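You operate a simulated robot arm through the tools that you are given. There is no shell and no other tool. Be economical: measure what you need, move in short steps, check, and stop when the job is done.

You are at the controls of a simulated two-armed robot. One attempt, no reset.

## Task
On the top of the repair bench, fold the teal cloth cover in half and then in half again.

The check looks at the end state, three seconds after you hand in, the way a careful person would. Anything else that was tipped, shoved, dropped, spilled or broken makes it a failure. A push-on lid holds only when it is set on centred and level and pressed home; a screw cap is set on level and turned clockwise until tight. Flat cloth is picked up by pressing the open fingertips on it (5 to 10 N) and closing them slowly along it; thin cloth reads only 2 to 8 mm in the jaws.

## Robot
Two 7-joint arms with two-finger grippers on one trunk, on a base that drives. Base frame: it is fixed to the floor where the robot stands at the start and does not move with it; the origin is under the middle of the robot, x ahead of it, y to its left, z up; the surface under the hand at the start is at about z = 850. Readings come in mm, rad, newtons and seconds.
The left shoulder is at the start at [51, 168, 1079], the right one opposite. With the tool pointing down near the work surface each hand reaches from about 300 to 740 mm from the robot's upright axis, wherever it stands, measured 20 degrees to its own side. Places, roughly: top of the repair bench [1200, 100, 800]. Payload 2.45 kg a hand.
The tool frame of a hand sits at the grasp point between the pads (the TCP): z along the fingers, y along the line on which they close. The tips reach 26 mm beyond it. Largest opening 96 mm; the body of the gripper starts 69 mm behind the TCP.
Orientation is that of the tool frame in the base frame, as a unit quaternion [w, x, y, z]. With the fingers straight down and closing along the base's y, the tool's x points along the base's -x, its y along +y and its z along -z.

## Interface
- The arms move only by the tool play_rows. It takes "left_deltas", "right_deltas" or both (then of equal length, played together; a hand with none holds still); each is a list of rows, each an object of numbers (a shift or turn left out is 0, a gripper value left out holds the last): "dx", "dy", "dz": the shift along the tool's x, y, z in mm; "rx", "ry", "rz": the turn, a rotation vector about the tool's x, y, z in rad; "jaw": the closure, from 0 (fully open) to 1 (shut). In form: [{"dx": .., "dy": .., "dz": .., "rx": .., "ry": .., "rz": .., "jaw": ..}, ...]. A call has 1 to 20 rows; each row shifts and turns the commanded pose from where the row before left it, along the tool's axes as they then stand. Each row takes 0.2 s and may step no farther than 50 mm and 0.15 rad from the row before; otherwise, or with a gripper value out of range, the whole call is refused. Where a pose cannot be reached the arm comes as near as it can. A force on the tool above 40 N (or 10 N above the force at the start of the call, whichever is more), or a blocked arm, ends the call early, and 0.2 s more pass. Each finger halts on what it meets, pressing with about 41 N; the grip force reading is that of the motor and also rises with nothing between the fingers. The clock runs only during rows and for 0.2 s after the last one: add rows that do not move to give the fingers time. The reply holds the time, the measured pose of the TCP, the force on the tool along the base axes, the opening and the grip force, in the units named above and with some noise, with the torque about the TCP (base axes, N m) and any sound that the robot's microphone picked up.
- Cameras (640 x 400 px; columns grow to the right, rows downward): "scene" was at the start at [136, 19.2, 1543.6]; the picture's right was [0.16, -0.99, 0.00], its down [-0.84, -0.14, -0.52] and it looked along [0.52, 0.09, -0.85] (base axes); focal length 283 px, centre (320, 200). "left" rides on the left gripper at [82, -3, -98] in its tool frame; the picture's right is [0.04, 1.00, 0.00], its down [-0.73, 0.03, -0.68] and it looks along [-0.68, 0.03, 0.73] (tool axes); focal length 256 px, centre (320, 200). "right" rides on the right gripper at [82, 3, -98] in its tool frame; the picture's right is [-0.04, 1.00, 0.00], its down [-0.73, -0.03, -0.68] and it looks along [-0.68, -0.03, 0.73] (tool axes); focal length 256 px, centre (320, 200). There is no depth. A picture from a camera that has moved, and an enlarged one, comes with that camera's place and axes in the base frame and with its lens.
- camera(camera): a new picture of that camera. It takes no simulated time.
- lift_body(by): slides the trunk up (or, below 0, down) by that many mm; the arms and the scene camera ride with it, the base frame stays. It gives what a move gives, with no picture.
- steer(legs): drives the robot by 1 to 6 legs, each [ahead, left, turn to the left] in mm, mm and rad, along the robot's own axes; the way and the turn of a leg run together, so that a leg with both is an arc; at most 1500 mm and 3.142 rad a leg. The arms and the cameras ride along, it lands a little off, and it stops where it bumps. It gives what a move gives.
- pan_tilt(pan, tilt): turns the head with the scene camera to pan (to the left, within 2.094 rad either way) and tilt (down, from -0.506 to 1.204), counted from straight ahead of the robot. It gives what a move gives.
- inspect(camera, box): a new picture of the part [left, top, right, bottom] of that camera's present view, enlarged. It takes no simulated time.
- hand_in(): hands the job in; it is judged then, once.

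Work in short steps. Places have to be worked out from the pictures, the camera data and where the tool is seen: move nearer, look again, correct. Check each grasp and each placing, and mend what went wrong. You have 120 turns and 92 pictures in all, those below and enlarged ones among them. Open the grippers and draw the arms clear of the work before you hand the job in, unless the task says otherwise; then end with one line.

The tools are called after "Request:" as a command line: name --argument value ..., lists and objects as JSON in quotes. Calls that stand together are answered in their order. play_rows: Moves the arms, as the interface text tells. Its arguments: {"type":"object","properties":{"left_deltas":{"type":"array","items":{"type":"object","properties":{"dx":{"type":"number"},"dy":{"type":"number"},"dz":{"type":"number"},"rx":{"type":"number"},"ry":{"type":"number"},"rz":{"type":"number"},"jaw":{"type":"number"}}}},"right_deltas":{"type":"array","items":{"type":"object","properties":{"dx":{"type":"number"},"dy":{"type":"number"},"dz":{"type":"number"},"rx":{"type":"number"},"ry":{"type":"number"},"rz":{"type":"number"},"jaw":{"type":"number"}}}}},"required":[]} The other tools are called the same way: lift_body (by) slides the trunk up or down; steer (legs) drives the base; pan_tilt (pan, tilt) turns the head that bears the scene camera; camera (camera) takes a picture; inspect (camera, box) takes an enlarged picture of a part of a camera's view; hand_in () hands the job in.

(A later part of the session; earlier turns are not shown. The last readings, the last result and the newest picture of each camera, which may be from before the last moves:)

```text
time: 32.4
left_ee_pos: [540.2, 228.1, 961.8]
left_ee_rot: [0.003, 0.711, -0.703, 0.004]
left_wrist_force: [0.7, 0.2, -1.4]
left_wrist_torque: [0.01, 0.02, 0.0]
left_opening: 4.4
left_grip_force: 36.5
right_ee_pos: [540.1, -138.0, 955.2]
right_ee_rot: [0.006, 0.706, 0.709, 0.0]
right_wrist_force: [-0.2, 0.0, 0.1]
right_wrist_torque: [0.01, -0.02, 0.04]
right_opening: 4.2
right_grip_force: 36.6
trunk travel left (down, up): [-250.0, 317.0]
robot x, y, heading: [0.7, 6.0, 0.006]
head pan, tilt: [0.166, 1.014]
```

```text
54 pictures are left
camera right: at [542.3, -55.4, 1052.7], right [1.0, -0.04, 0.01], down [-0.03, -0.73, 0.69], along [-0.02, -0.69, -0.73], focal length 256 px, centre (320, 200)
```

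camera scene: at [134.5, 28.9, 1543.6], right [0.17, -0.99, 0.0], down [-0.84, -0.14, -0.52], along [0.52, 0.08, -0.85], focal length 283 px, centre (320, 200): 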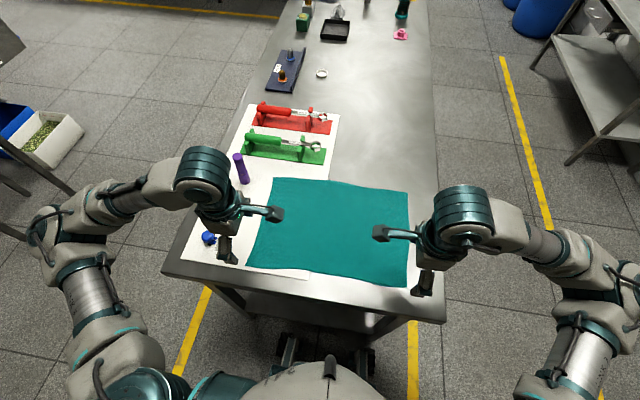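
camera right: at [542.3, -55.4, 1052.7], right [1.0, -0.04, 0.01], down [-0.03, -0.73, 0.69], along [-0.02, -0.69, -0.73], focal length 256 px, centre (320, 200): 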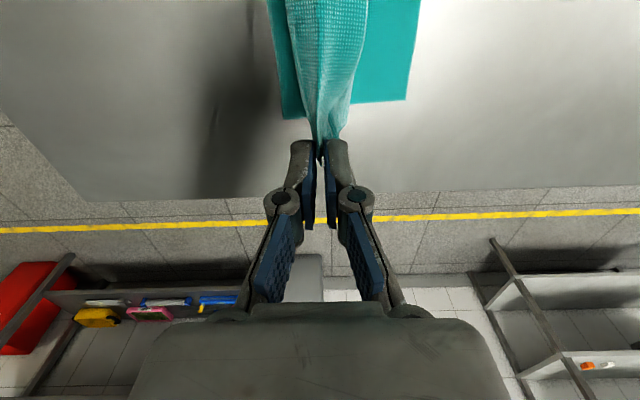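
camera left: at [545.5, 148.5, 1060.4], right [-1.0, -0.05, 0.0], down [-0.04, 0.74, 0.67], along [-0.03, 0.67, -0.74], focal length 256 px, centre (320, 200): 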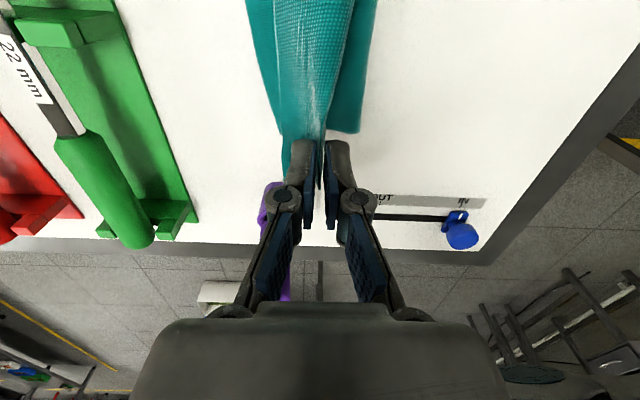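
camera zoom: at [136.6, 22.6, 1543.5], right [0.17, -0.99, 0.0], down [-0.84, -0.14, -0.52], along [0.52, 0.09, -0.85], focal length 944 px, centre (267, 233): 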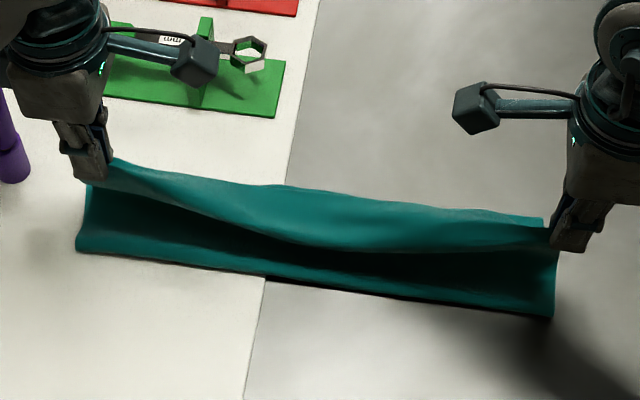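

The bottom's far edge is now visible: about x 580 on the left and 608 on the right, so the cloth had slid back a bit. The fold line must move nearer, so I draw the held edge back to unroll it, then look.

Request:
play_rows --left_deltas '[{"dy": 15, "dz": 5}, {"dy": 15, "dz": 5}, {"dy": 15, "dz": 5}, {"dy": 15, "dz": 5}, {"dy": 15, "dz": 5}, {"dy": 15, "dz": 5}, {}, {}]' --right_deltas '[{"dy": -11, "dz": 4}, {"dy": -11, "dz": 4}, {"dy": -11, "dz": 4}, {"dy": -11, "dz": 4}, {"dy": -10, "dz": 4}, {"dy": -10, "dz": 4}, {}, {}]'

Request:
inspect --camera "scene" --box '[220, 130, 444, 270]'

Request:
camera --camera "left"

Request:
camera --camera "right"

```text
time: 34.2
left_ee_pos: [450.1, 229.0, 930.0]
left_ee_rot: [0.003, 0.711, -0.704, 0.006]
left_wrist_force: [0.3, 0.1, -3.4]
left_wrist_torque: [-0.04, -0.02, -0.02]
left_opening: 3.3
left_grip_force: 28.3
right_ee_pos: [476.5, -138.9, 930.2]
right_ee_rot: [0.007, 0.705, 0.709, 0.0]
right_wrist_force: [0.0, 0.0, 3.7]
right_wrist_torque: [-0.02, -0.01, -0.01]
right_opening: 3.8
right_grip_force: 31.4
trunk travel left (down, up): [-250.0, 317.0]
robot x, y, heading: [-0.0, 9.9, 0.004]
head pan, tilt: [0.166, 1.014]
```

```text
2.86 times, centred on (332, 200) of scene
camera zoom: at [135.0, 22.7, 1543.7], right [0.17, -0.99, 0.0], down [-0.84, -0.14, -0.52], along [0.52, 0.09, -0.85], focal length 810 px, centre (286, 200)
```

zoom: 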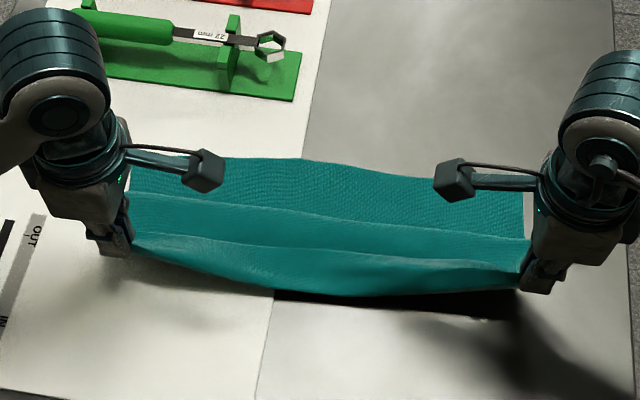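

```text
52 pictures are left
camera left: at [454.4, 147.8, 1030.0], right [-1.0, -0.05, 0.0], down [-0.04, 0.74, 0.67], along [-0.03, 0.67, -0.74], focal length 256 px, centre (320, 200)
```

left: 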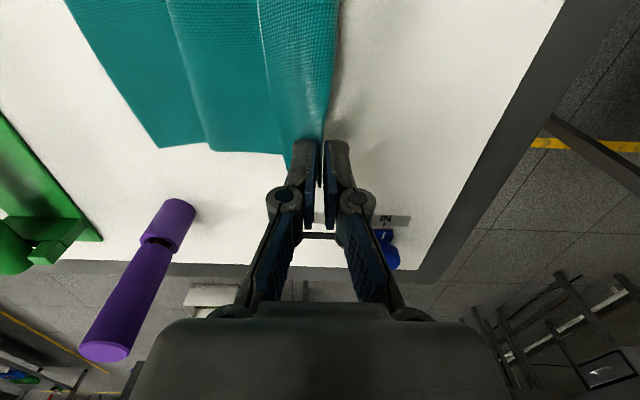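

```text
51 pictures are left
camera right: at [478.0, -55.1, 1027.7], right [1.0, -0.04, 0.01], down [-0.03, -0.73, 0.69], along [-0.02, -0.69, -0.73], focal length 256 px, centre (320, 200)
```

right: 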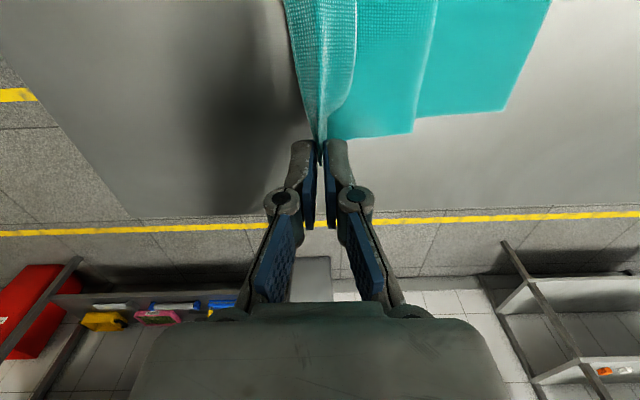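

A pleat had formed in the bottom layer, which explains the mismatch. I pull the edge back low toward the robot to draw the pleat out flat.

Request:
play_rows --left_deltas '[{"dy": 12, "dz": 5}, {"dy": 12, "dz": 5}, {"dy": 12, "dz": 5}, {"dy": 12, "dz": 5}, {"dy": 12, "dz": 5}, {"dy": 12, "dz": 5}, {"dy": 12, "dz": 3}, {"dy": 12, "dz": 2}, {}]' --right_deltas '[{"dy": -12, "dz": 5}, {"dy": -12, "dz": 5}, {"dy": -12, "dz": 5}, {"dy": -12, "dz": 5}, {"dy": -12, "dz": 5}, {"dy": -12, "dz": 5}, {"dy": -12, "dz": 3}, {"dy": -12, "dz": 2}, {}]'

Request:
inspect --camera "scene" --box '[220, 150, 444, 290]'

Request:
camera --camera "left"

Request:
camera --camera "right"

```text
time: 36.2
left_ee_pos: [354.7, 226.5, 894.1]
left_ee_rot: [0.002, 0.711, -0.704, 0.004]
left_wrist_force: [-0.3, -0.3, -1.5]
left_wrist_torque: [-0.04, 0.01, -0.02]
left_opening: 4.7
left_grip_force: 36.9
right_ee_pos: [382.2, -141.3, 894.5]
right_ee_rot: [0.007, 0.705, 0.709, -0.001]
right_wrist_force: [0.2, 0.2, -0.4]
right_wrist_torque: [0.0, -0.04, 0.02]
right_opening: 4.2
right_grip_force: 37.0
trunk travel left (down, up): [-250.0, 317.0]
robot x, y, heading: [-0.8, 10.7, -0.0]
head pan, tilt: [0.166, 1.014]
```

```text
2.86 times, centred on (332, 220) of scene
camera zoom: at [134.8, 22.6, 1543.7], right [0.17, -0.99, 0.0], down [-0.84, -0.14, -0.52], along [0.52, 0.09, -0.85], focal length 810 px, centre (286, 143)
```

zoom: 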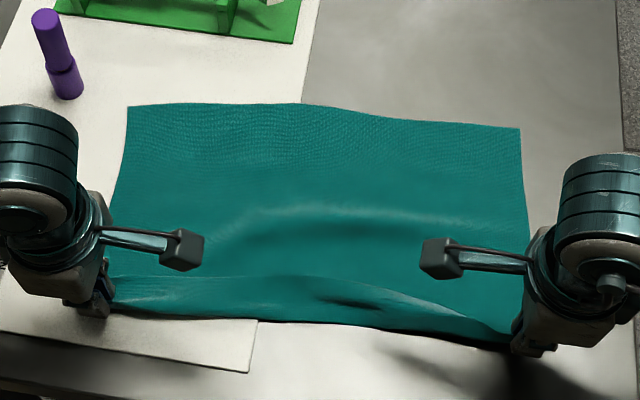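

```text
49 pictures are left
camera left: at [359.1, 145.7, 994.3], right [-1.0, -0.05, 0.0], down [-0.04, 0.74, 0.67], along [-0.03, 0.67, -0.74], focal length 256 px, centre (320, 200)
```

left: 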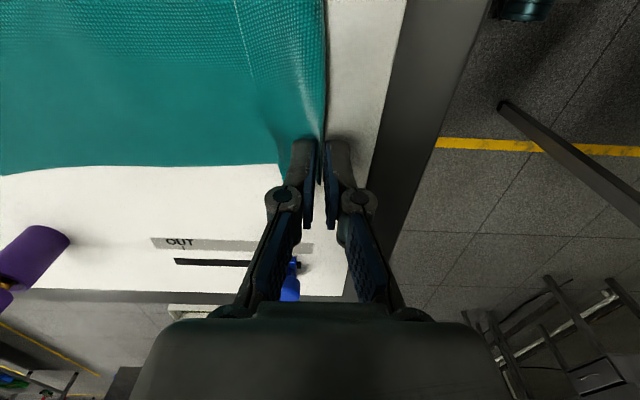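

```text
48 pictures are left
camera right: at [383.7, -58.0, 992.1], right [1.0, -0.04, 0.01], down [-0.03, -0.73, 0.69], along [-0.02, -0.69, -0.73], focal length 256 px, centre (320, 200)
```

right: 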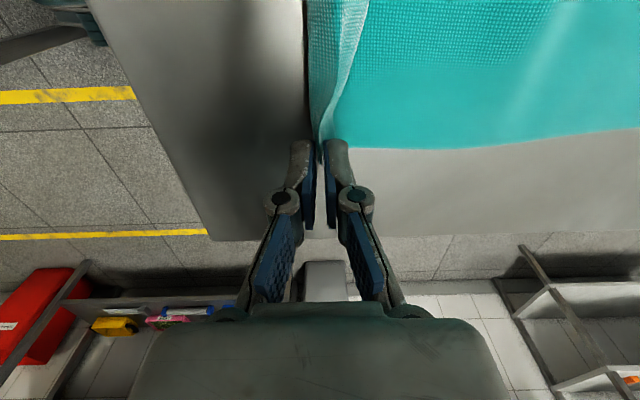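

The pleat is gone and the flap now points the right way for re-folding. I fold forward in stages, watching the bottom layer; first up to mid height.

Request:
play_rows --left_deltas '[{"dy": -8, "dz": -12}, {"dy": -10, "dz": -12}, {"dy": -12, "dz": -12}, {"dy": -14, "dz": -10}, {"dy": -16, "dz": -10}, {"dy": -16, "dz": -6}, {}]' --right_deltas '[{"dy": 9, "dz": -12}, {"dy": 11, "dz": -12}, {"dy": 13, "dz": -12}, {"dy": 15, "dz": -10}, {"dy": 17, "dz": -10}, {"dy": 17, "dz": -6}, {}]'

Request:
camera --camera "left"

Request:
camera --camera "right"

```text
time: 37.8
left_ee_pos: [430.4, 226.9, 957.9]
left_ee_rot: [0.003, 0.711, -0.703, 0.006]
left_wrist_force: [-0.8, 0.5, -0.7]
left_wrist_torque: [0.02, -0.02, 0.02]
left_opening: 4.6
left_grip_force: 32.4
right_ee_pos: [463.1, -136.8, 957.5]
right_ee_rot: [0.007, 0.706, 0.708, 0.0]
right_wrist_force: [-0.1, 0.2, -0.9]
right_wrist_torque: [-0.01, 0.0, 0.01]
right_opening: 4.4
right_grip_force: 34.1
trunk travel left (down, up): [-250.0, 317.0]
robot x, y, heading: [1.0, 10.6, 0.002]
head pan, tilt: [0.166, 1.014]
```

```text
47 pictures are left
camera left: at [434.0, 146.6, 1057.6], right [-1.0, -0.05, 0.0], down [-0.04, 0.74, 0.67], along [-0.03, 0.67, -0.74], focal length 256 px, centre (320, 200)
```

left: 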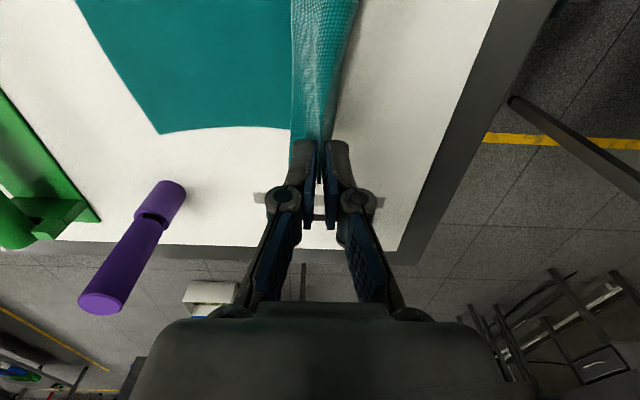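

```text
46 pictures are left
camera right: at [464.2, -55.0, 1054.4], right [1.0, -0.04, 0.01], down [-0.03, -0.73, 0.69], along [-0.02, -0.69, -0.73], focal length 256 px, centre (320, 200)
```

right: 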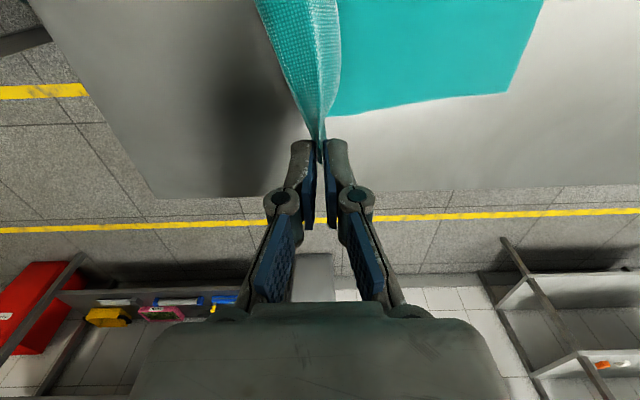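

Bottom flat with no pleat; far corners at about (570, 259) and (611, −139). Stage 2: carry forward past the fold line, lowering gradually.

Request:
play_rows --left_deltas '[{"dy": -14, "dz": -4}, {"dy": -14}, {"dy": -14}, {"dy": -14, "dz": 5}, {"dy": -12, "dz": 8}, {"dy": -10, "dz": 10}, {}]' --right_deltas '[{"dy": 15, "dz": -4}, {"dy": 15}, {"dy": 15}, {"dy": 15, "dz": 5}, {"dy": 12, "dz": 8}, {"dy": 11, "dz": 10}, {}]'

Request:
camera --camera "left"

Request:
camera --camera "right"

```text
time: 39.4
left_ee_pos: [506.1, 229.0, 939.7]
left_ee_rot: [0.003, 0.711, -0.703, 0.006]
left_wrist_force: [0.0, 0.1, 0.9]
left_wrist_torque: [-0.02, -0.02, 0.01]
left_opening: 3.6
left_grip_force: 29.5
right_ee_pos: [546.0, -137.5, 938.2]
right_ee_rot: [0.007, 0.706, 0.709, 0.0]
right_wrist_force: [-0.7, 0.2, 0.3]
right_wrist_torque: [0.01, -0.01, -0.04]
right_opening: 3.8
right_grip_force: 30.3
trunk travel left (down, up): [-250.0, 317.0]
robot x, y, heading: [-0.5, 11.6, 0.004]
head pan, tilt: [0.166, 1.014]
```

```text
45 pictures are left
camera left: at [512.0, 148.1, 1038.6], right [-1.0, -0.05, 0.0], down [-0.04, 0.74, 0.67], along [-0.03, 0.67, -0.74], focal length 256 px, centre (320, 200)
```

left: 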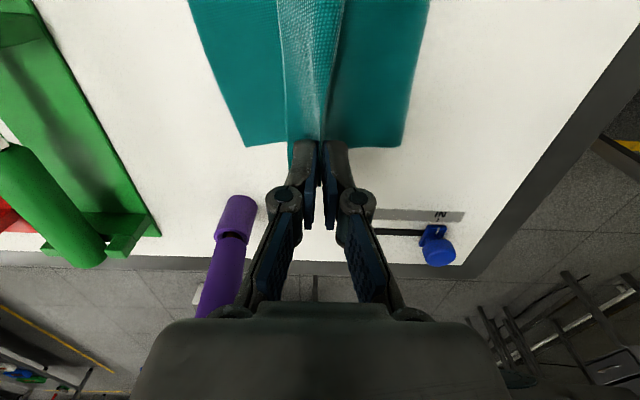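

```text
44 pictures are left
camera right: at [547.1, -54.1, 1036.7], right [1.0, -0.04, 0.01], down [-0.03, -0.73, 0.69], along [-0.02, -0.69, -0.73], focal length 256 px, centre (320, 200)
```

right: 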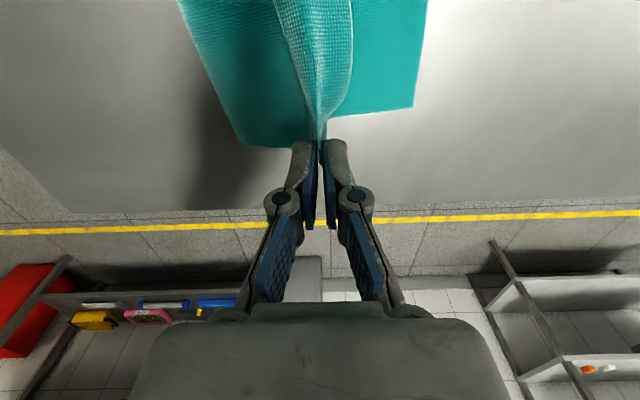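

No pleat, the bottom is unmoved and fold lines are at about x 449 and 481. Stage 3: lower the edge onto the far edge and stop just before release.

Request:
play_rows --left_deltas '[{"dy": -10, "dz": 10}, {"dy": -10, "dz": 10}, {"dy": -10, "dz": 10}, {"dy": -8, "dz": 9}, {"dy": -5, "dz": 7}, {}]' --right_deltas '[{"dy": 10, "dz": 10}, {"dy": 10, "dz": 10}, {"dy": 10, "dz": 10}, {"dy": 9, "dz": 9}, {"dy": 6, "dz": 6}, {}]'

Request:
camera --camera "left"

Request:
camera --camera "right"

```text
time: 40.8
left_ee_pos: [550.1, 227.3, 893.2]
left_ee_rot: [0.003, 0.711, -0.704, 0.005]
left_wrist_force: [0.3, 0.1, -0.7]
left_wrist_torque: [0.01, -0.01, -0.01]
left_opening: 5.1
left_grip_force: 35.7
right_ee_pos: [592.1, -138.7, 893.5]
right_ee_rot: [0.006, 0.706, 0.708, 0.0]
right_wrist_force: [-0.5, 0.0, -0.6]
right_wrist_torque: [0.03, 0.01, 0.02]
right_opening: 4.5
right_grip_force: 36.2
trunk travel left (down, up): [-250.0, 317.0]
robot x, y, heading: [1.9, 8.8, -0.002]
head pan, tilt: [0.166, 1.014]
```

```text
43 pictures are left
camera left: at [555.0, 146.7, 992.9], right [-1.0, -0.05, 0.0], down [-0.04, 0.74, 0.67], along [-0.03, 0.67, -0.74], focal length 256 px, centre (320, 200)
```

left: 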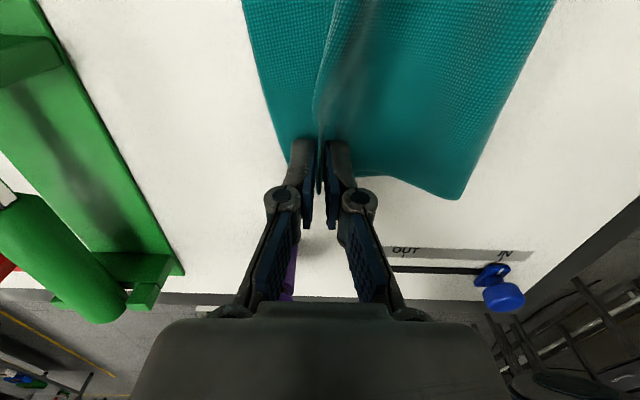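

```text
42 pictures are left
camera right: at [594.0, -55.8, 991.1], right [1.0, -0.04, 0.01], down [-0.03, -0.73, 0.69], along [-0.02, -0.69, -0.73], focal length 256 px, centre (320, 200)
```

right: 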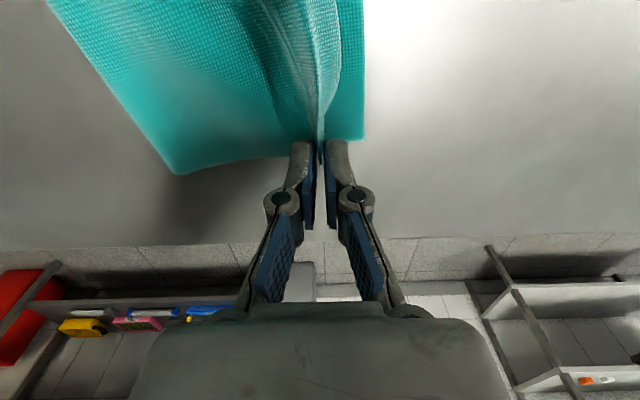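

Alignment is close, but the middle of the edge sags back. I nudge forward 10 mm, spread the hands slightly, lower, release and rise.

Request:
play_rows --left_deltas '[{"dy": -5, "dx": -3}, {"dy": -5, "dx": -3}, {"dz": 5}, {"dz": 4}, {}, {"jaw": 0.95}, {"jaw": 0.9}, {"jaw": 0.85}, {"jaw": 0.8}, {}, {"dz": -10}, {"dz": -20}, {"dz": -30}, {"dz": -40}]' --right_deltas '[{"dy": 5, "dx": -3}, {"dy": 5, "dx": -3}, {"dz": 6}, {"dz": 5}, {}, {"jaw": 0.95}, {"jaw": 0.9}, {"jaw": 0.85}, {"jaw": 0.8}, {}, {"dz": -10}, {"dz": -20}, {"dz": -30}, {"dz": -40}]'

Request:
inspect --camera "scene" --box '[240, 140, 432, 260]'

Request:
camera --camera "left"

Request:
camera --camera "right"

```text
time: 43.8
left_ee_pos: [558.5, 236.6, 984.6]
left_ee_rot: [0.004, 0.711, -0.703, 0.006]
left_wrist_force: [-0.5, -0.3, 0.2]
left_wrist_torque: [0.0, 0.0, -0.01]
left_opening: 19.2
left_grip_force: 0.1
right_ee_pos: [600.5, -145.0, 983.8]
right_ee_rot: [0.007, 0.706, 0.708, 0.0]
right_wrist_force: [-0.6, -0.3, 0.5]
right_wrist_torque: [0.02, -0.02, 0.01]
right_opening: 19.2
right_grip_force: 0.1
trunk travel left (down, up): [-250.0, 317.0]
robot x, y, heading: [-2.3, 7.9, -0.002]
head pan, tilt: [0.166, 1.014]
```

```text
3.33 times, centred on (336, 200) of scene
camera zoom: at [134.2, 23.0, 1543.9], right [0.17, -0.99, 0.0], down [-0.84, -0.14, -0.53], along [0.52, 0.09, -0.85], focal length 944 px, centre (267, 200)
```

zoom: 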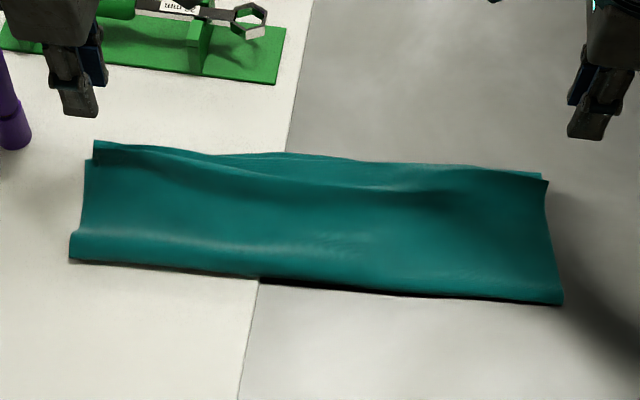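

```text
40 pictures are left
camera left: at [563.1, 156.2, 1084.2], right [-1.0, -0.05, 0.0], down [-0.04, 0.74, 0.67], along [-0.03, 0.67, -0.74], focal length 256 px, centre (320, 200)
```

left: 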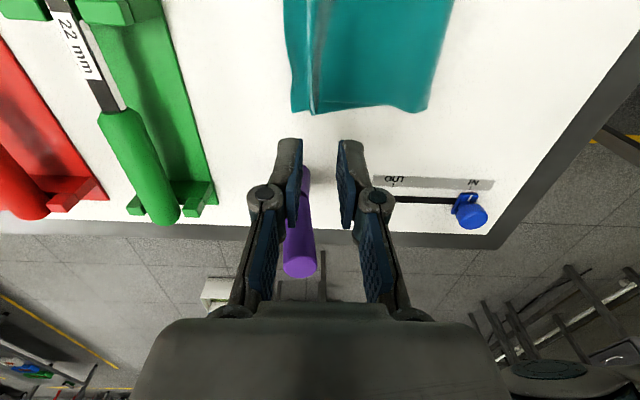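

```text
39 pictures are left
camera right: at [602.8, -60.6, 1082.2], right [1.0, -0.04, 0.01], down [-0.03, -0.73, 0.69], along [-0.02, -0.69, -0.73], focal length 256 px, centre (320, 200)
```

right: 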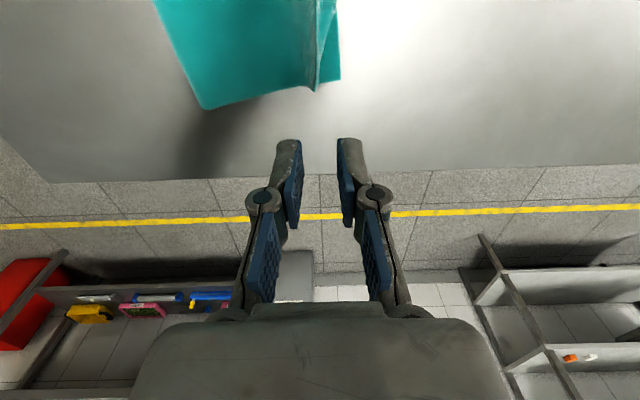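

Much better. I zoom on the two far corners.

Request:
inspect --camera "left" --box '[260, 0, 468, 130]'

Request:
inspect --camera "right" --box '[150, 0, 358, 130]'

```text
3.08 times, centred on (364, 65) of left
camera zoom: at [563.1, 156.2, 1084.2], right [-1.0, -0.05, 0.0], down [-0.04, 0.74, 0.67], along [-0.03, 0.67, -0.74], focal length 788 px, centre (185, 615)
```

zoom: 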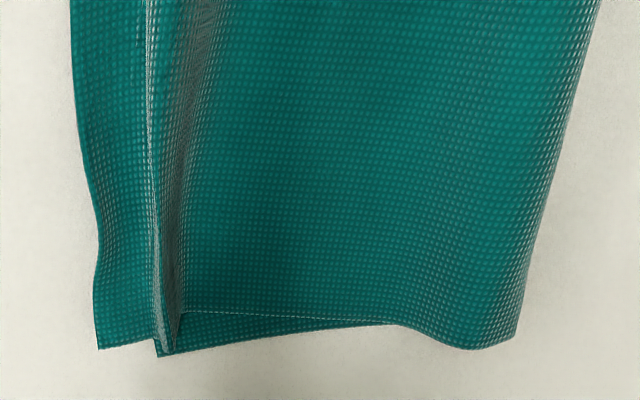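

```text
3.08 times, centred on (254, 65) of right
camera zoom: at [602.8, -60.6, 1082.2], right [1.0, -0.04, 0.01], down [-0.03, -0.73, 0.69], along [-0.02, -0.69, -0.73], focal length 788 px, centre (523, 615)
```

zoom: 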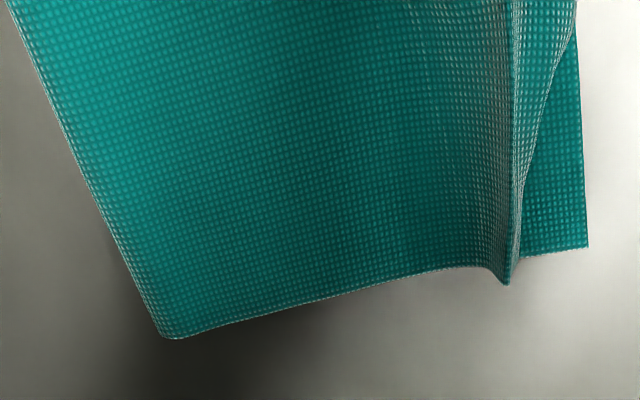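

The left top edge overshoots about 15 mm and the right lags about 18 mm. The ridges still stand, so I re-pinch them just above the bottom layer, lift slightly, and shift left −22, right +12.

Request:
play_rows --left_deltas '[{"dy": -5, "dz": 35}, {"dz": 35}, {"dz": 22}, {"dz": 4}, {"jaw": 0.85}, {"jaw": 0.9}, {"jaw": 0.95}, {"jaw": 1.0}, {}, {"dz": -8}, {"dz": -6}, {"dy": 8}, {"dy": 8}, {"dy": 6}, {}]' --right_deltas '[{"dz": 35}, {"dz": 35}, {"dz": 22}, {"dz": 4}, {"jaw": 0.85}, {"jaw": 0.9}, {"jaw": 0.95}, {"jaw": 1.0}, {}, {"dz": -8}, {"dz": -6}, {"dy": 5}, {"dy": 4}, {"dy": 3}, {}]'

Request:
camera --camera "left"

Request:
camera --camera "right"

```text
time: 47.0
left_ee_pos: [543.4, 232.8, 901.5]
left_ee_rot: [0.002, 0.711, -0.703, 0.005]
left_wrist_force: [2.3, 0.4, 1.2]
left_wrist_torque: [0.0, -0.05, 0.07]
left_opening: 3.5
left_grip_force: 37.4
right_ee_pos: [614.1, -143.5, 901.8]
right_ee_rot: [0.007, 0.706, 0.709, 0.0]
right_wrist_force: [-0.4, -0.2, -1.3]
right_wrist_torque: [0.0, 0.08, -0.04]
right_opening: 0.7
right_grip_force: 27.3
trunk travel left (down, up): [-250.0, 317.0]
robot x, y, heading: [1.1, 9.6, -0.002]
head pan, tilt: [0.166, 1.014]
```

```text
36 pictures are left
camera left: at [548.1, 152.9, 1001.6], right [-1.0, -0.05, 0.0], down [-0.04, 0.74, 0.67], along [-0.03, 0.67, -0.74], focal length 256 px, centre (320, 200)
```

left: 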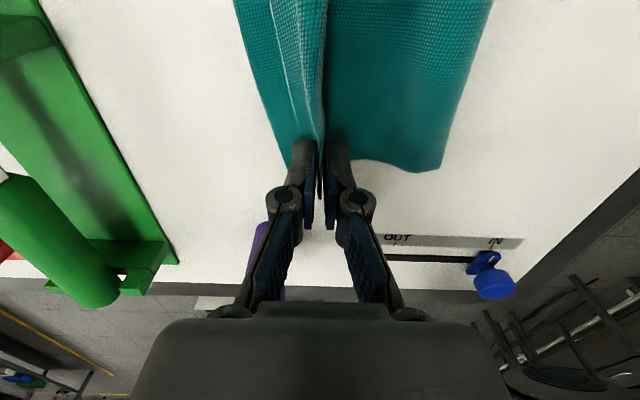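

```text
35 pictures are left
camera right: at [615.5, -61.3, 998.9], right [1.0, -0.04, 0.01], down [-0.03, -0.73, 0.69], along [-0.02, -0.69, -0.73], focal length 256 px, centre (320, 200)
```

right: 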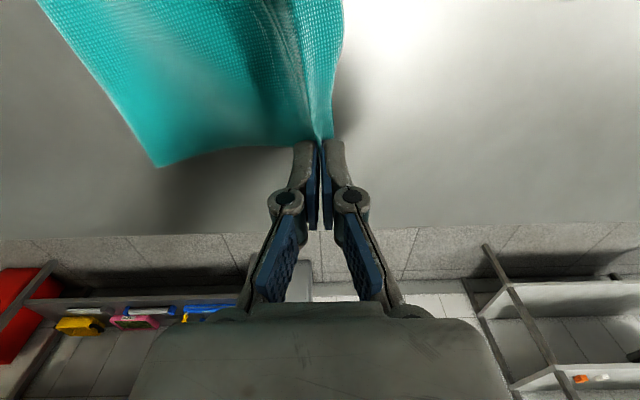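

I lower, release with a wider opening to let the ridges relax, and look.

Request:
play_rows --left_deltas '[{"dz": 7}, {"dz": 6}, {"jaw": 0.95}, {"jaw": 0.9}, {"jaw": 0.85}, {"jaw": 0.8}, {"dz": -10}, {"dz": -20}, {"dz": -35}, {"dz": -40}]' --right_deltas '[{"dz": 7}, {"dz": 6}, {"jaw": 0.95}, {"jaw": 0.9}, {"jaw": 0.85}, {"jaw": 0.8}, {"dz": -10}, {"dz": -20}, {"dz": -35}, {"dz": -40}]'

Request:
inspect --camera "scene" --box '[255, 155, 415, 255]'

Request:
inspect --camera "left" --box '[240, 0, 448, 130]'

Request:
inspect --camera "right" --box '[150, 0, 358, 130]'

```text
time: 49.2
left_ee_pos: [543.2, 236.8, 996.3]
left_ee_rot: [0.004, 0.711, -0.703, 0.005]
left_wrist_force: [0.3, 0.5, 0.0]
left_wrist_torque: [-0.01, 0.01, 0.0]
left_opening: 19.3
left_grip_force: 0.0
right_ee_pos: [613.2, -144.7, 995.8]
right_ee_rot: [0.008, 0.706, 0.708, 0.0]
right_wrist_force: [0.5, -0.4, 0.0]
right_wrist_torque: [-0.03, 0.0, 0.0]
right_opening: 19.0
right_grip_force: 0.1
trunk travel left (down, up): [-250.0, 317.0]
robot x, y, heading: [-1.4, 10.9, 0.005]
head pan, tilt: [0.166, 1.014]
```

```text
4.00 times, centred on (335, 205) of scene
camera zoom: at [134.5, 22.9, 1543.8], right [0.17, -0.99, 0.0], down [-0.84, -0.14, -0.52], along [0.52, 0.09, -0.85], focal length 1133 px, centre (260, 180)
```

zoom: 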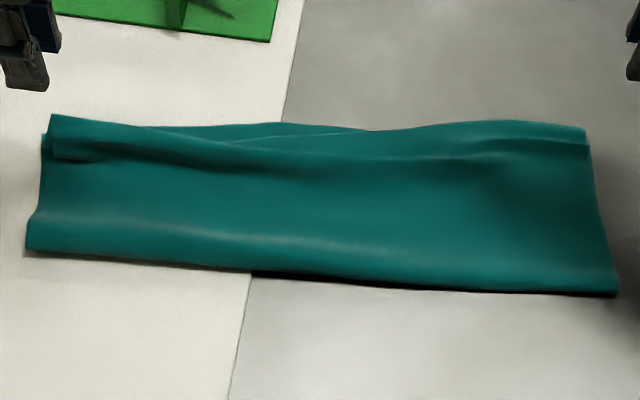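

```text
3.08 times, centred on (344, 65) of left
camera zoom: at [547.2, 155.9, 1095.3], right [-1.0, -0.05, 0.0], down [-0.04, 0.74, 0.67], along [-0.03, 0.67, -0.74], focal length 788 px, centre (246, 615)
```

zoom: 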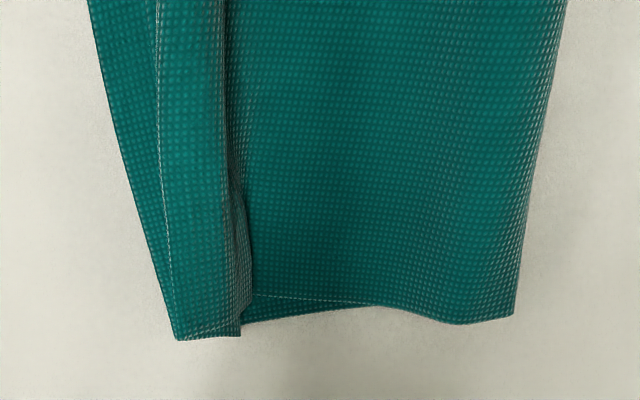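

```text
3.08 times, centred on (254, 65) of right
camera zoom: at [615.0, -61.5, 1092.2], right [1.0, -0.04, 0.01], down [-0.03, -0.73, 0.69], along [-0.02, -0.69, -0.73], focal length 788 px, centre (523, 615)
```

zoom: 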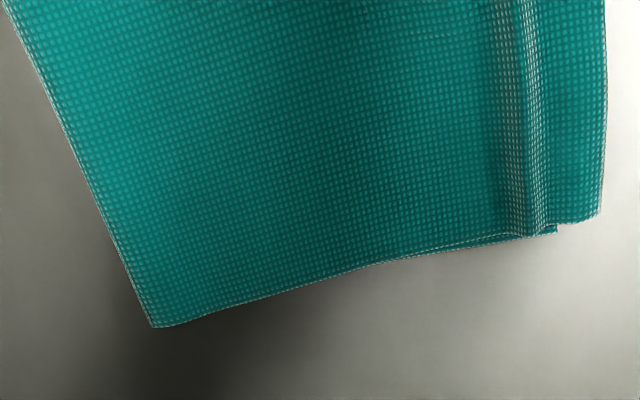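

The left edge now aligns well; the right overshoots about 12 mm. I re-pinch the right ridge and pull it back 13 mm.

Request:
play_rows --right_deltas '[{"dy": 4, "dz": 35}, {"dz": 35}, {"dz": 34}, {"dz": 4}, {"jaw": 0.85}, {"jaw": 0.9}, {"jaw": 0.95}, {"jaw": 1.0}, {}, {"dz": -8}, {"dy": -7}, {"dy": -6}, {"dz": 8}, {"jaw": 0.95}, {"jaw": 0.9}, {"jaw": 0.8}, {"dz": -10}, {"dz": -25}, {"dz": -35}, {"dz": -40}]'

Request:
inspect --camera "right" --box '[150, 0, 358, 130]'

```text
time: 53.4
left_ee_pos: [543.4, 237.2, 995.3]
left_ee_rot: [0.003, 0.711, -0.703, 0.007]
left_wrist_force: [-0.5, 0.0, -0.5]
left_wrist_torque: [0.03, 0.03, 0.02]
left_opening: 19.1
left_grip_force: 0.1
right_ee_pos: [604.4, -143.5, 995.5]
right_ee_rot: [0.008, 0.705, 0.709, -0.001]
right_wrist_force: [0.5, 0.0, 0.0]
right_wrist_torque: [0.01, -0.02, 0.02]
right_opening: 19.2
right_grip_force: 0.0
trunk travel left (down, up): [-250.0, 317.0]
robot x, y, heading: [-3.6, 13.0, -0.001]
head pan, tilt: [0.166, 1.014]
```

```text
3.08 times, centred on (254, 65) of right
camera zoom: at [605.9, -61.3, 1094.0], right [1.0, -0.04, 0.01], down [-0.03, -0.73, 0.69], along [-0.02, -0.69, -0.73], focal length 788 px, centre (523, 615)
```

zoom: 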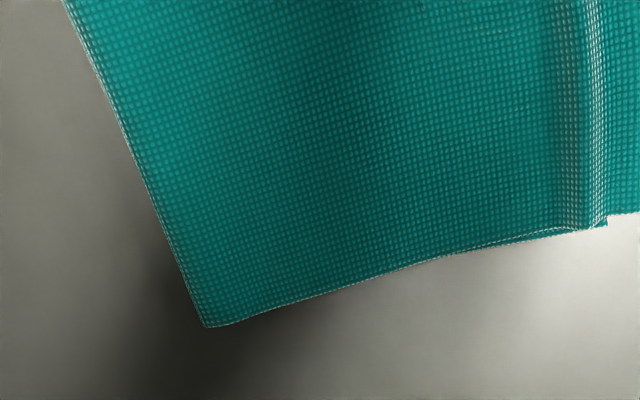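

The pinch missed because the ridge is at x≈624. I retry centred there and 1 mm lower.

Request:
play_rows --right_deltas '[{"dy": 21, "dz": 35}, {"dz": 35}, {"dz": 34}, {"dz": 6}, {"jaw": 0.85}, {"jaw": 0.9}, {"jaw": 0.95}, {"jaw": 1.0}, {}, {"dz": -8}, {"dy": -7}, {"dy": -6}, {"dz": 8}, {"jaw": 0.95}, {"jaw": 0.9}, {"jaw": 0.8}, {"dz": -10}, {"dz": -25}, {"dz": -35}, {"dz": -40}]'

Request:
inspect --camera "right" --box '[150, 0, 390, 150]'

```text
time: 57.6
left_ee_pos: [543.9, 237.1, 994.5]
left_ee_rot: [0.003, 0.71, -0.704, 0.006]
left_wrist_force: [-0.5, -0.3, 1.0]
left_wrist_torque: [-0.04, -0.01, -0.06]
left_opening: 19.2
left_grip_force: 0.0
right_ee_pos: [611.7, -142.0, 997.1]
right_ee_rot: [0.007, 0.706, 0.709, -0.001]
right_wrist_force: [0.3, 0.2, -0.3]
right_wrist_torque: [-0.03, -0.02, -0.01]
right_opening: 19.2
right_grip_force: 0.1
trunk travel left (down, up): [-250.0, 317.0]
robot x, y, heading: [1.5, 13.4, -0.002]
head pan, tilt: [0.166, 1.014]
```

```text
2.67 times, centred on (270, 75) of right
camera zoom: at [613.5, -59.3, 1094.8], right [1.0, -0.04, 0.01], down [-0.03, -0.73, 0.69], along [-0.02, -0.69, -0.73], focal length 683 px, centre (453, 533)
```

zoom: 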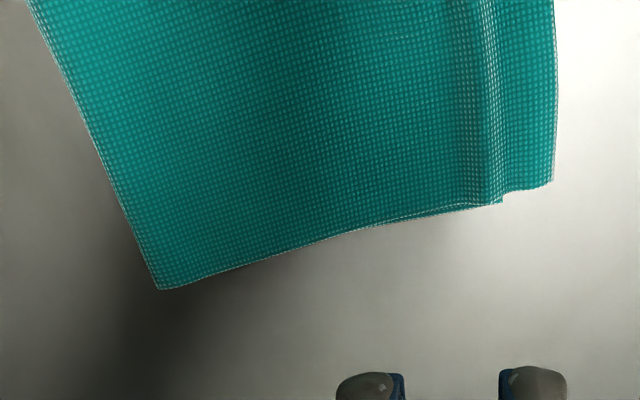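

The ridge is too flat to pinch hovering. I press lightly at the overhang instead (5–10 N) and close along it.

Request:
play_rows --right_deltas '[{"dy": 14, "dz": 35, "jaw": 0.77}, {"dz": 35}, {"dz": 34}, {"dz": 8}, {"dz": 2}, {"dz": 1.5}, {}]'

```text
time: 59.2
left_ee_pos: [544.1, 236.0, 995.1]
left_ee_rot: [0.002, 0.711, -0.703, 0.005]
left_wrist_force: [-1.4, 0.7, 0.2]
left_wrist_torque: [0.01, -0.02, 0.01]
left_opening: 19.5
left_grip_force: 0.1
right_ee_pos: [627.2, -144.0, 880.1]
right_ee_rot: [0.007, 0.706, 0.708, -0.001]
right_wrist_force: [1.1, -0.3, 0.4]
right_wrist_torque: [-0.02, -0.02, -0.02]
right_opening: 22.2
right_grip_force: 0.1
trunk travel left (down, up): [-250.0, 317.0]
robot x, y, heading: [-0.6, 12.7, -0.0]
head pan, tilt: [0.166, 1.014]
```

No contact yet; I go down 1.5 mm more.

Request:
play_rows --right_deltas '[{"dz": 1.2}, {}]'

```text
time: 59.8
left_ee_pos: [543.2, 236.4, 994.6]
left_ee_rot: [0.003, 0.711, -0.703, 0.006]
left_wrist_force: [-0.2, 1.2, -0.1]
left_wrist_torque: [0.02, 0.0, 0.0]
left_opening: 19.3
left_grip_force: 0.2
right_ee_pos: [627.5, -146.2, 878.7]
right_ee_rot: [0.007, 0.705, 0.709, 0.0]
right_wrist_force: [-0.3, -0.4, 2.9]
right_wrist_torque: [0.06, 0.03, -0.01]
right_opening: 21.6
right_grip_force: 0.1
trunk travel left (down, up): [-250.0, 317.0]
robot x, y, heading: [-0.2, 9.6, 0.001]
head pan, tilt: [0.166, 1.014]
```

Light contact at about 3 N. I close slowly, lift 8 mm, pull back 16 mm, set down and release.

Request:
play_rows --right_deltas '[{"jaw": 0.79, "dz": 0.3}, {"jaw": 0.82}, {"jaw": 0.85}, {"jaw": 0.88}, {"jaw": 0.91}, {"jaw": 0.94}, {"jaw": 0.97}, {"jaw": 1.0}, {}, {"dz": -8}, {"dz": -4}, {}]'

Request:
camera --camera "right"

```text
time: 62.4
left_ee_pos: [543.9, 237.3, 994.6]
left_ee_rot: [0.003, 0.711, -0.703, 0.005]
left_wrist_force: [-0.4, 0.3, 0.4]
left_wrist_torque: [0.01, -0.04, 0.0]
left_opening: 19.1
left_grip_force: 0.0
right_ee_pos: [626.9, -143.9, 889.7]
right_ee_rot: [0.007, 0.706, 0.708, 0.0]
right_wrist_force: [0.3, 0.2, 0.3]
right_wrist_torque: [0.03, -0.01, -0.02]
right_opening: 2.7
right_grip_force: 30.2
trunk travel left (down, up): [-250.0, 317.0]
robot x, y, heading: [1.3, 13.3, -0.001]
head pan, tilt: [0.166, 1.014]
```

```text
29 pictures are left
camera right: at [628.7, -61.1, 987.1], right [1.0, -0.04, 0.01], down [-0.03, -0.73, 0.69], along [-0.02, -0.69, -0.73], focal length 256 px, centre (320, 200)
```

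right: 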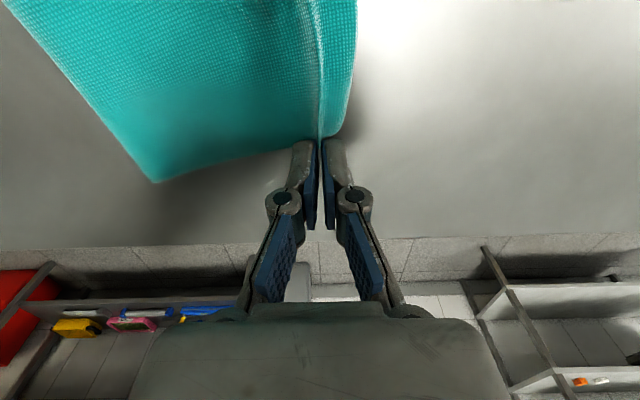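

Gripped (2.7 mm). I pull back 15 mm, lower and release.

Request:
play_rows --right_deltas '[{"dy": -5}, {"dy": -5}, {"dy": -5}, {"dz": 6}, {"dz": 4}, {"jaw": 0.95}, {"jaw": 0.9}, {"jaw": 0.85}, {"jaw": 0.78}, {"dz": -10}, {"dz": -25}, {"dz": -35}, {"dz": -40}]'

Request:
inspect --camera "right" --box '[150, 0, 390, 150]'

Request:
inspect --camera "scene" --box '[255, 155, 415, 255]'

```text
time: 65.2
left_ee_pos: [544.4, 236.6, 994.5]
left_ee_rot: [0.003, 0.711, -0.703, 0.005]
left_wrist_force: [-0.5, 0.3, -0.1]
left_wrist_torque: [-0.02, -0.02, 0.01]
left_opening: 19.2
left_grip_force: 0.0
right_ee_pos: [610.8, -143.3, 991.9]
right_ee_rot: [0.007, 0.706, 0.708, -0.001]
right_wrist_force: [-0.9, 0.9, -0.2]
right_wrist_torque: [-0.01, 0.0, -0.01]
right_opening: 21.1
right_grip_force: 0.1
trunk travel left (down, up): [-250.0, 317.0]
robot x, y, heading: [1.9, 11.8, 0.0]
head pan, tilt: [0.166, 1.014]
```

```text
2.67 times, centred on (270, 75) of right
camera zoom: at [612.6, -59.7, 1088.8], right [1.0, -0.04, 0.01], down [-0.03, -0.73, 0.69], along [-0.02, -0.69, -0.73], focal length 683 px, centre (453, 533)
```

zoom: 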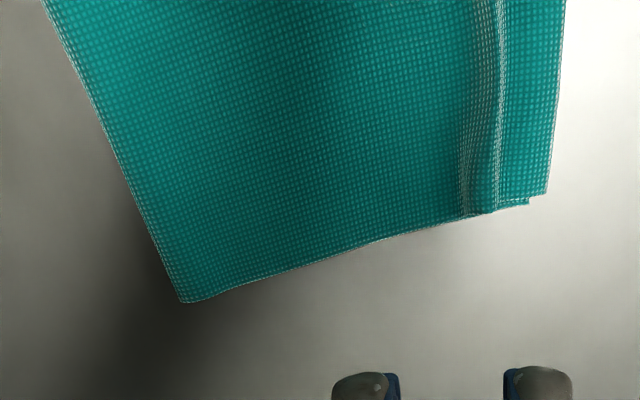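

```text
4.00 times, centred on (335, 205) of scene
camera zoom: at [135.6, 23.5, 1543.7], right [0.17, -0.99, 0.0], down [-0.84, -0.14, -0.52], along [0.52, 0.09, -0.85], focal length 1133 px, centre (260, 180)
```

zoom: 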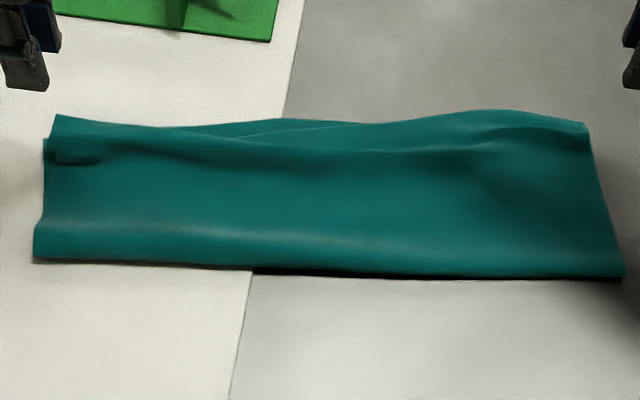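

The first fold is now aligned to within a few mm. For the second fold, I retract the right hand and turn the left hand back so its jaws close along y.

Request:
play_rows --left_deltas '[{"dy": 15, "dz": -25, "jaw": 0.58}, {"dy": 17, "dz": -15}, {"rz": 0.143}, {"rz": 0.143}, {"rz": 0.143}, {"rz": 0.143}, {"rz": 0.143}, {"rz": 0.143}, {"rz": 0.143}, {"rz": 0.143}, {"rz": 0.143}, {"rz": 0.143}, {"rz": 0.135}, {}]' --right_deltas '[{"dz": -30}, {"dx": -30, "dz": -30, "dy": -25}, {"dx": -35, "dz": -20, "dy": -35}, {"dx": -35, "dz": -15, "dy": -35}, {"dx": -35, "dy": -35}, {"dx": -35, "dy": -30}, {"dx": -30, "dy": -20}, {}, {}, {}, {}, {}, {}, {}]'

Request:
camera --camera "left"

Request:
camera --camera "scene"

```text
refused: row 3 steps farther than a row can; nothing moved
```

```text
26 pictures are left
camera left: at [547.8, 156.3, 1094.8], right [-1.0, -0.05, 0.0], down [-0.04, 0.74, 0.67], along [-0.03, 0.67, -0.74], focal length 256 px, centre (320, 200)
```

left: 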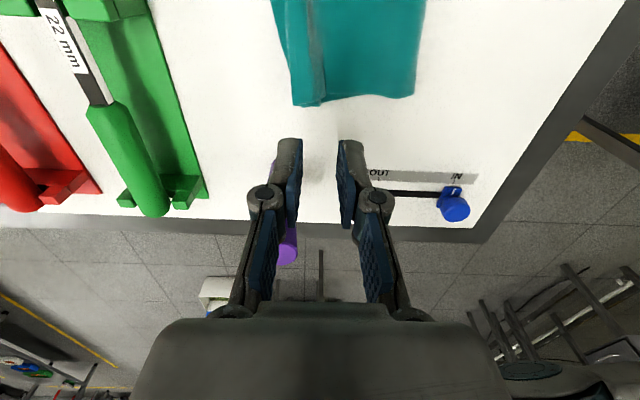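

```text
25 pictures are left
camera scene: at [135.6, 23.5, 1543.7], right [0.17, -0.99, 0.0], down [-0.84, -0.14, -0.52], along [0.52, 0.09, -0.85], focal length 283 px, centre (320, 200)
```

scene: 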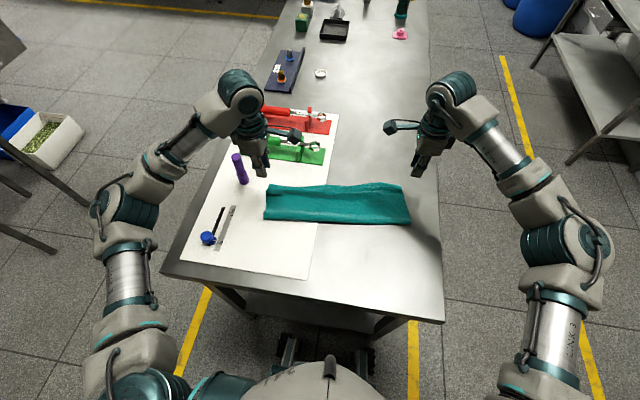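

The step was too big; I retry with smaller ones.

Request:
play_rows --left_deltas '[{"dy": 15, "dz": -25, "jaw": 0.58}, {"dy": 17, "dz": -15}, {"rz": 0.143}, {"rz": 0.143}, {"rz": 0.143}, {"rz": 0.143}, {"rz": 0.143}, {"rz": 0.143}, {"rz": 0.143}, {"rz": 0.143}, {"rz": 0.143}, {"rz": 0.143}, {"rz": 0.135}, {}]' --right_deltas '[{"dz": -30}, {"dx": -25, "dz": -25, "dy": -20}, {"dx": -25, "dz": -20, "dy": -25}, {"dx": -28, "dz": -15, "dy": -28}, {"dx": -30, "dy": -30}, {"dx": -30, "dy": -30}, {"dx": -30, "dy": -25}, {"dx": -30, "dy": -25}, {}, {}, {}, {}, {}, {}]'

Request:
camera --camera "left"

```text
time: 68.2
left_ee_pos: [511.7, 233.4, 1034.7]
left_ee_rot: [0.002, -0.008, 1.0, -0.006]
left_wrist_force: [-0.3, -0.3, 0.9]
left_wrist_torque: [0.03, 0.0, -0.01]
left_opening: 40.5
left_grip_force: 0.0
right_ee_pos: [429.8, -343.5, 1080.7]
right_ee_rot: [0.006, 0.706, 0.709, -0.001]
right_wrist_force: [-0.3, 0.4, -0.1]
right_wrist_torque: [0.0, -0.01, 0.0]
right_opening: 21.1
right_grip_force: 0.1
trunk travel left (down, up): [-250.0, 317.0]
robot x, y, heading: [1.7, 8.1, 0.001]
head pan, tilt: [0.166, 1.014]
```

```text
24 pictures are left
camera left: at [430.1, 230.6, 1132.3], right [-0.06, 1.0, -0.01], down [0.73, 0.05, 0.68], along [0.68, 0.03, -0.73], focal length 256 px, centre (320, 200)
```

left: 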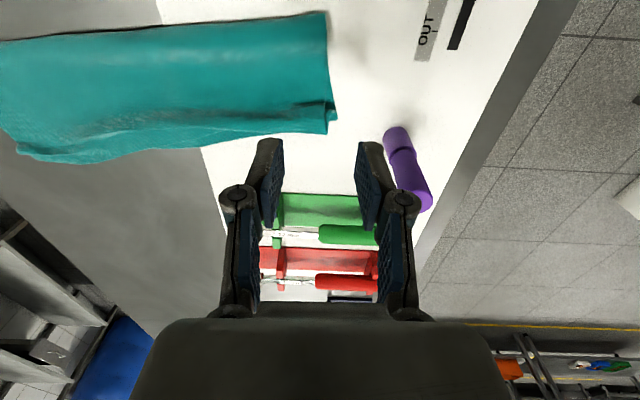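

The left edge of the stack runs from about (462, 235) to (577, 248). I descend at its middle so the outer finger is just outside the edge.

Request:
play_rows --left_deltas '[{"dy": -8, "dz": 30}, {"dz": 40}, {"dz": 40}, {"dz": 30}, {"dz": 10}, {}]'

Request:
camera --camera "left"

```text
time: 69.6
left_ee_pos: [511.2, 225.3, 884.5]
left_ee_rot: [0.002, -0.009, 1.0, -0.005]
left_wrist_force: [0.0, 0.3, -0.1]
left_wrist_torque: [0.01, -0.01, 0.0]
left_opening: 40.2
left_grip_force: 0.1
right_ee_pos: [429.5, -343.8, 1081.0]
right_ee_rot: [0.007, 0.705, 0.709, -0.001]
right_wrist_force: [0.1, -0.4, -0.6]
right_wrist_torque: [-0.03, 0.0, 0.01]
right_opening: 21.0
right_grip_force: 0.1
trunk travel left (down, up): [-250.0, 317.0]
robot x, y, heading: [-0.6, 9.8, -0.002]
head pan, tilt: [0.166, 1.014]
```

```text
23 pictures are left
camera left: at [430.1, 220.9, 982.5], right [-0.06, 1.0, -0.01], down [0.73, 0.05, 0.68], along [0.68, 0.03, -0.73], focal length 256 px, centre (320, 200)
```

left: 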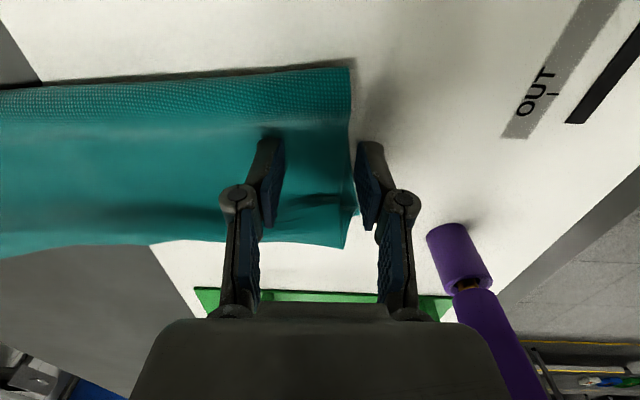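

The outer finger is just past the edge and the inner one on the cloth. I press to contact.

Request:
play_rows --left_deltas '[{"dz": 2}, {"dz": 2}, {"dz": 1}, {}]'

```text
time: 70.6
left_ee_pos: [512.2, 224.5, 880.6]
left_ee_rot: [0.003, -0.008, 1.0, -0.005]
left_wrist_force: [-0.8, -0.2, 7.7]
left_wrist_torque: [-0.15, 0.03, 0.01]
left_opening: 39.3
left_grip_force: 0.1
right_ee_pos: [428.6, -343.5, 1081.3]
right_ee_rot: [0.006, 0.706, 0.709, 0.0]
right_wrist_force: [0.2, 0.4, -0.1]
right_wrist_torque: [0.02, 0.02, -0.04]
right_opening: 21.1
right_grip_force: 0.1
trunk travel left (down, up): [-250.0, 317.0]
robot x, y, heading: [0.1, 9.3, 0.005]
head pan, tilt: [0.166, 1.014]
```

Force is 7.7 N, mostly on the inner finger. I press a touch more and close slowly.

Request:
play_rows --left_deltas '[{"dz": 0.6}, {"jaw": 0.6}, {"jaw": 0.63}, {"jaw": 0.66}, {"jaw": 0.69}, {"jaw": 0.72}, {"jaw": 0.75}, {"jaw": 0.78}, {"jaw": 0.81}, {"jaw": 0.84}, {"jaw": 0.87}, {"jaw": 0.9}, {"jaw": 0.93}, {"jaw": 0.96}, {"jaw": 1.0}, {}, {}, {"dz": -10}, {"dz": -10}]'

Request:
camera --camera "left"

```text
time: 74.6
left_ee_pos: [509.7, 227.1, 897.2]
left_ee_rot: [0.001, -0.009, 1.0, -0.005]
left_wrist_force: [0.1, 0.4, 1.0]
left_wrist_torque: [-0.05, -0.03, 0.02]
left_opening: 3.2
left_grip_force: 31.2
right_ee_pos: [428.3, -342.9, 1081.4]
right_ee_rot: [0.008, 0.706, 0.708, 0.0]
right_wrist_force: [-0.8, 0.2, -0.1]
right_wrist_torque: [-0.01, -0.03, -0.02]
right_opening: 21.2
right_grip_force: 0.1
trunk travel left (down, up): [-250.0, 317.0]
robot x, y, heading: [-0.7, 9.5, 0.004]
head pan, tilt: [0.166, 1.014]
```

```text
22 pictures are left
camera left: at [429.5, 222.2, 996.0], right [-0.06, 1.0, -0.01], down [0.73, 0.05, 0.68], along [0.68, 0.03, -0.73], focal length 256 px, centre (320, 200)
```

left: 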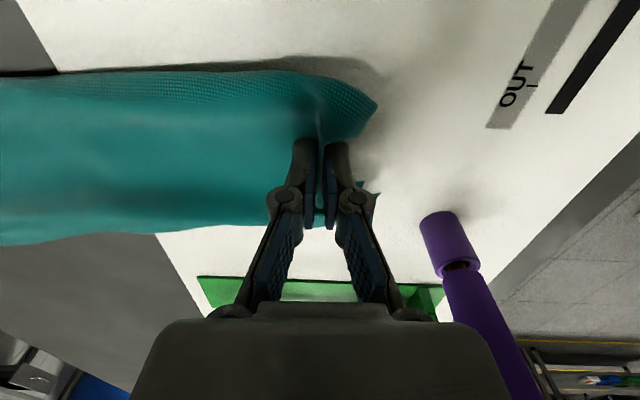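

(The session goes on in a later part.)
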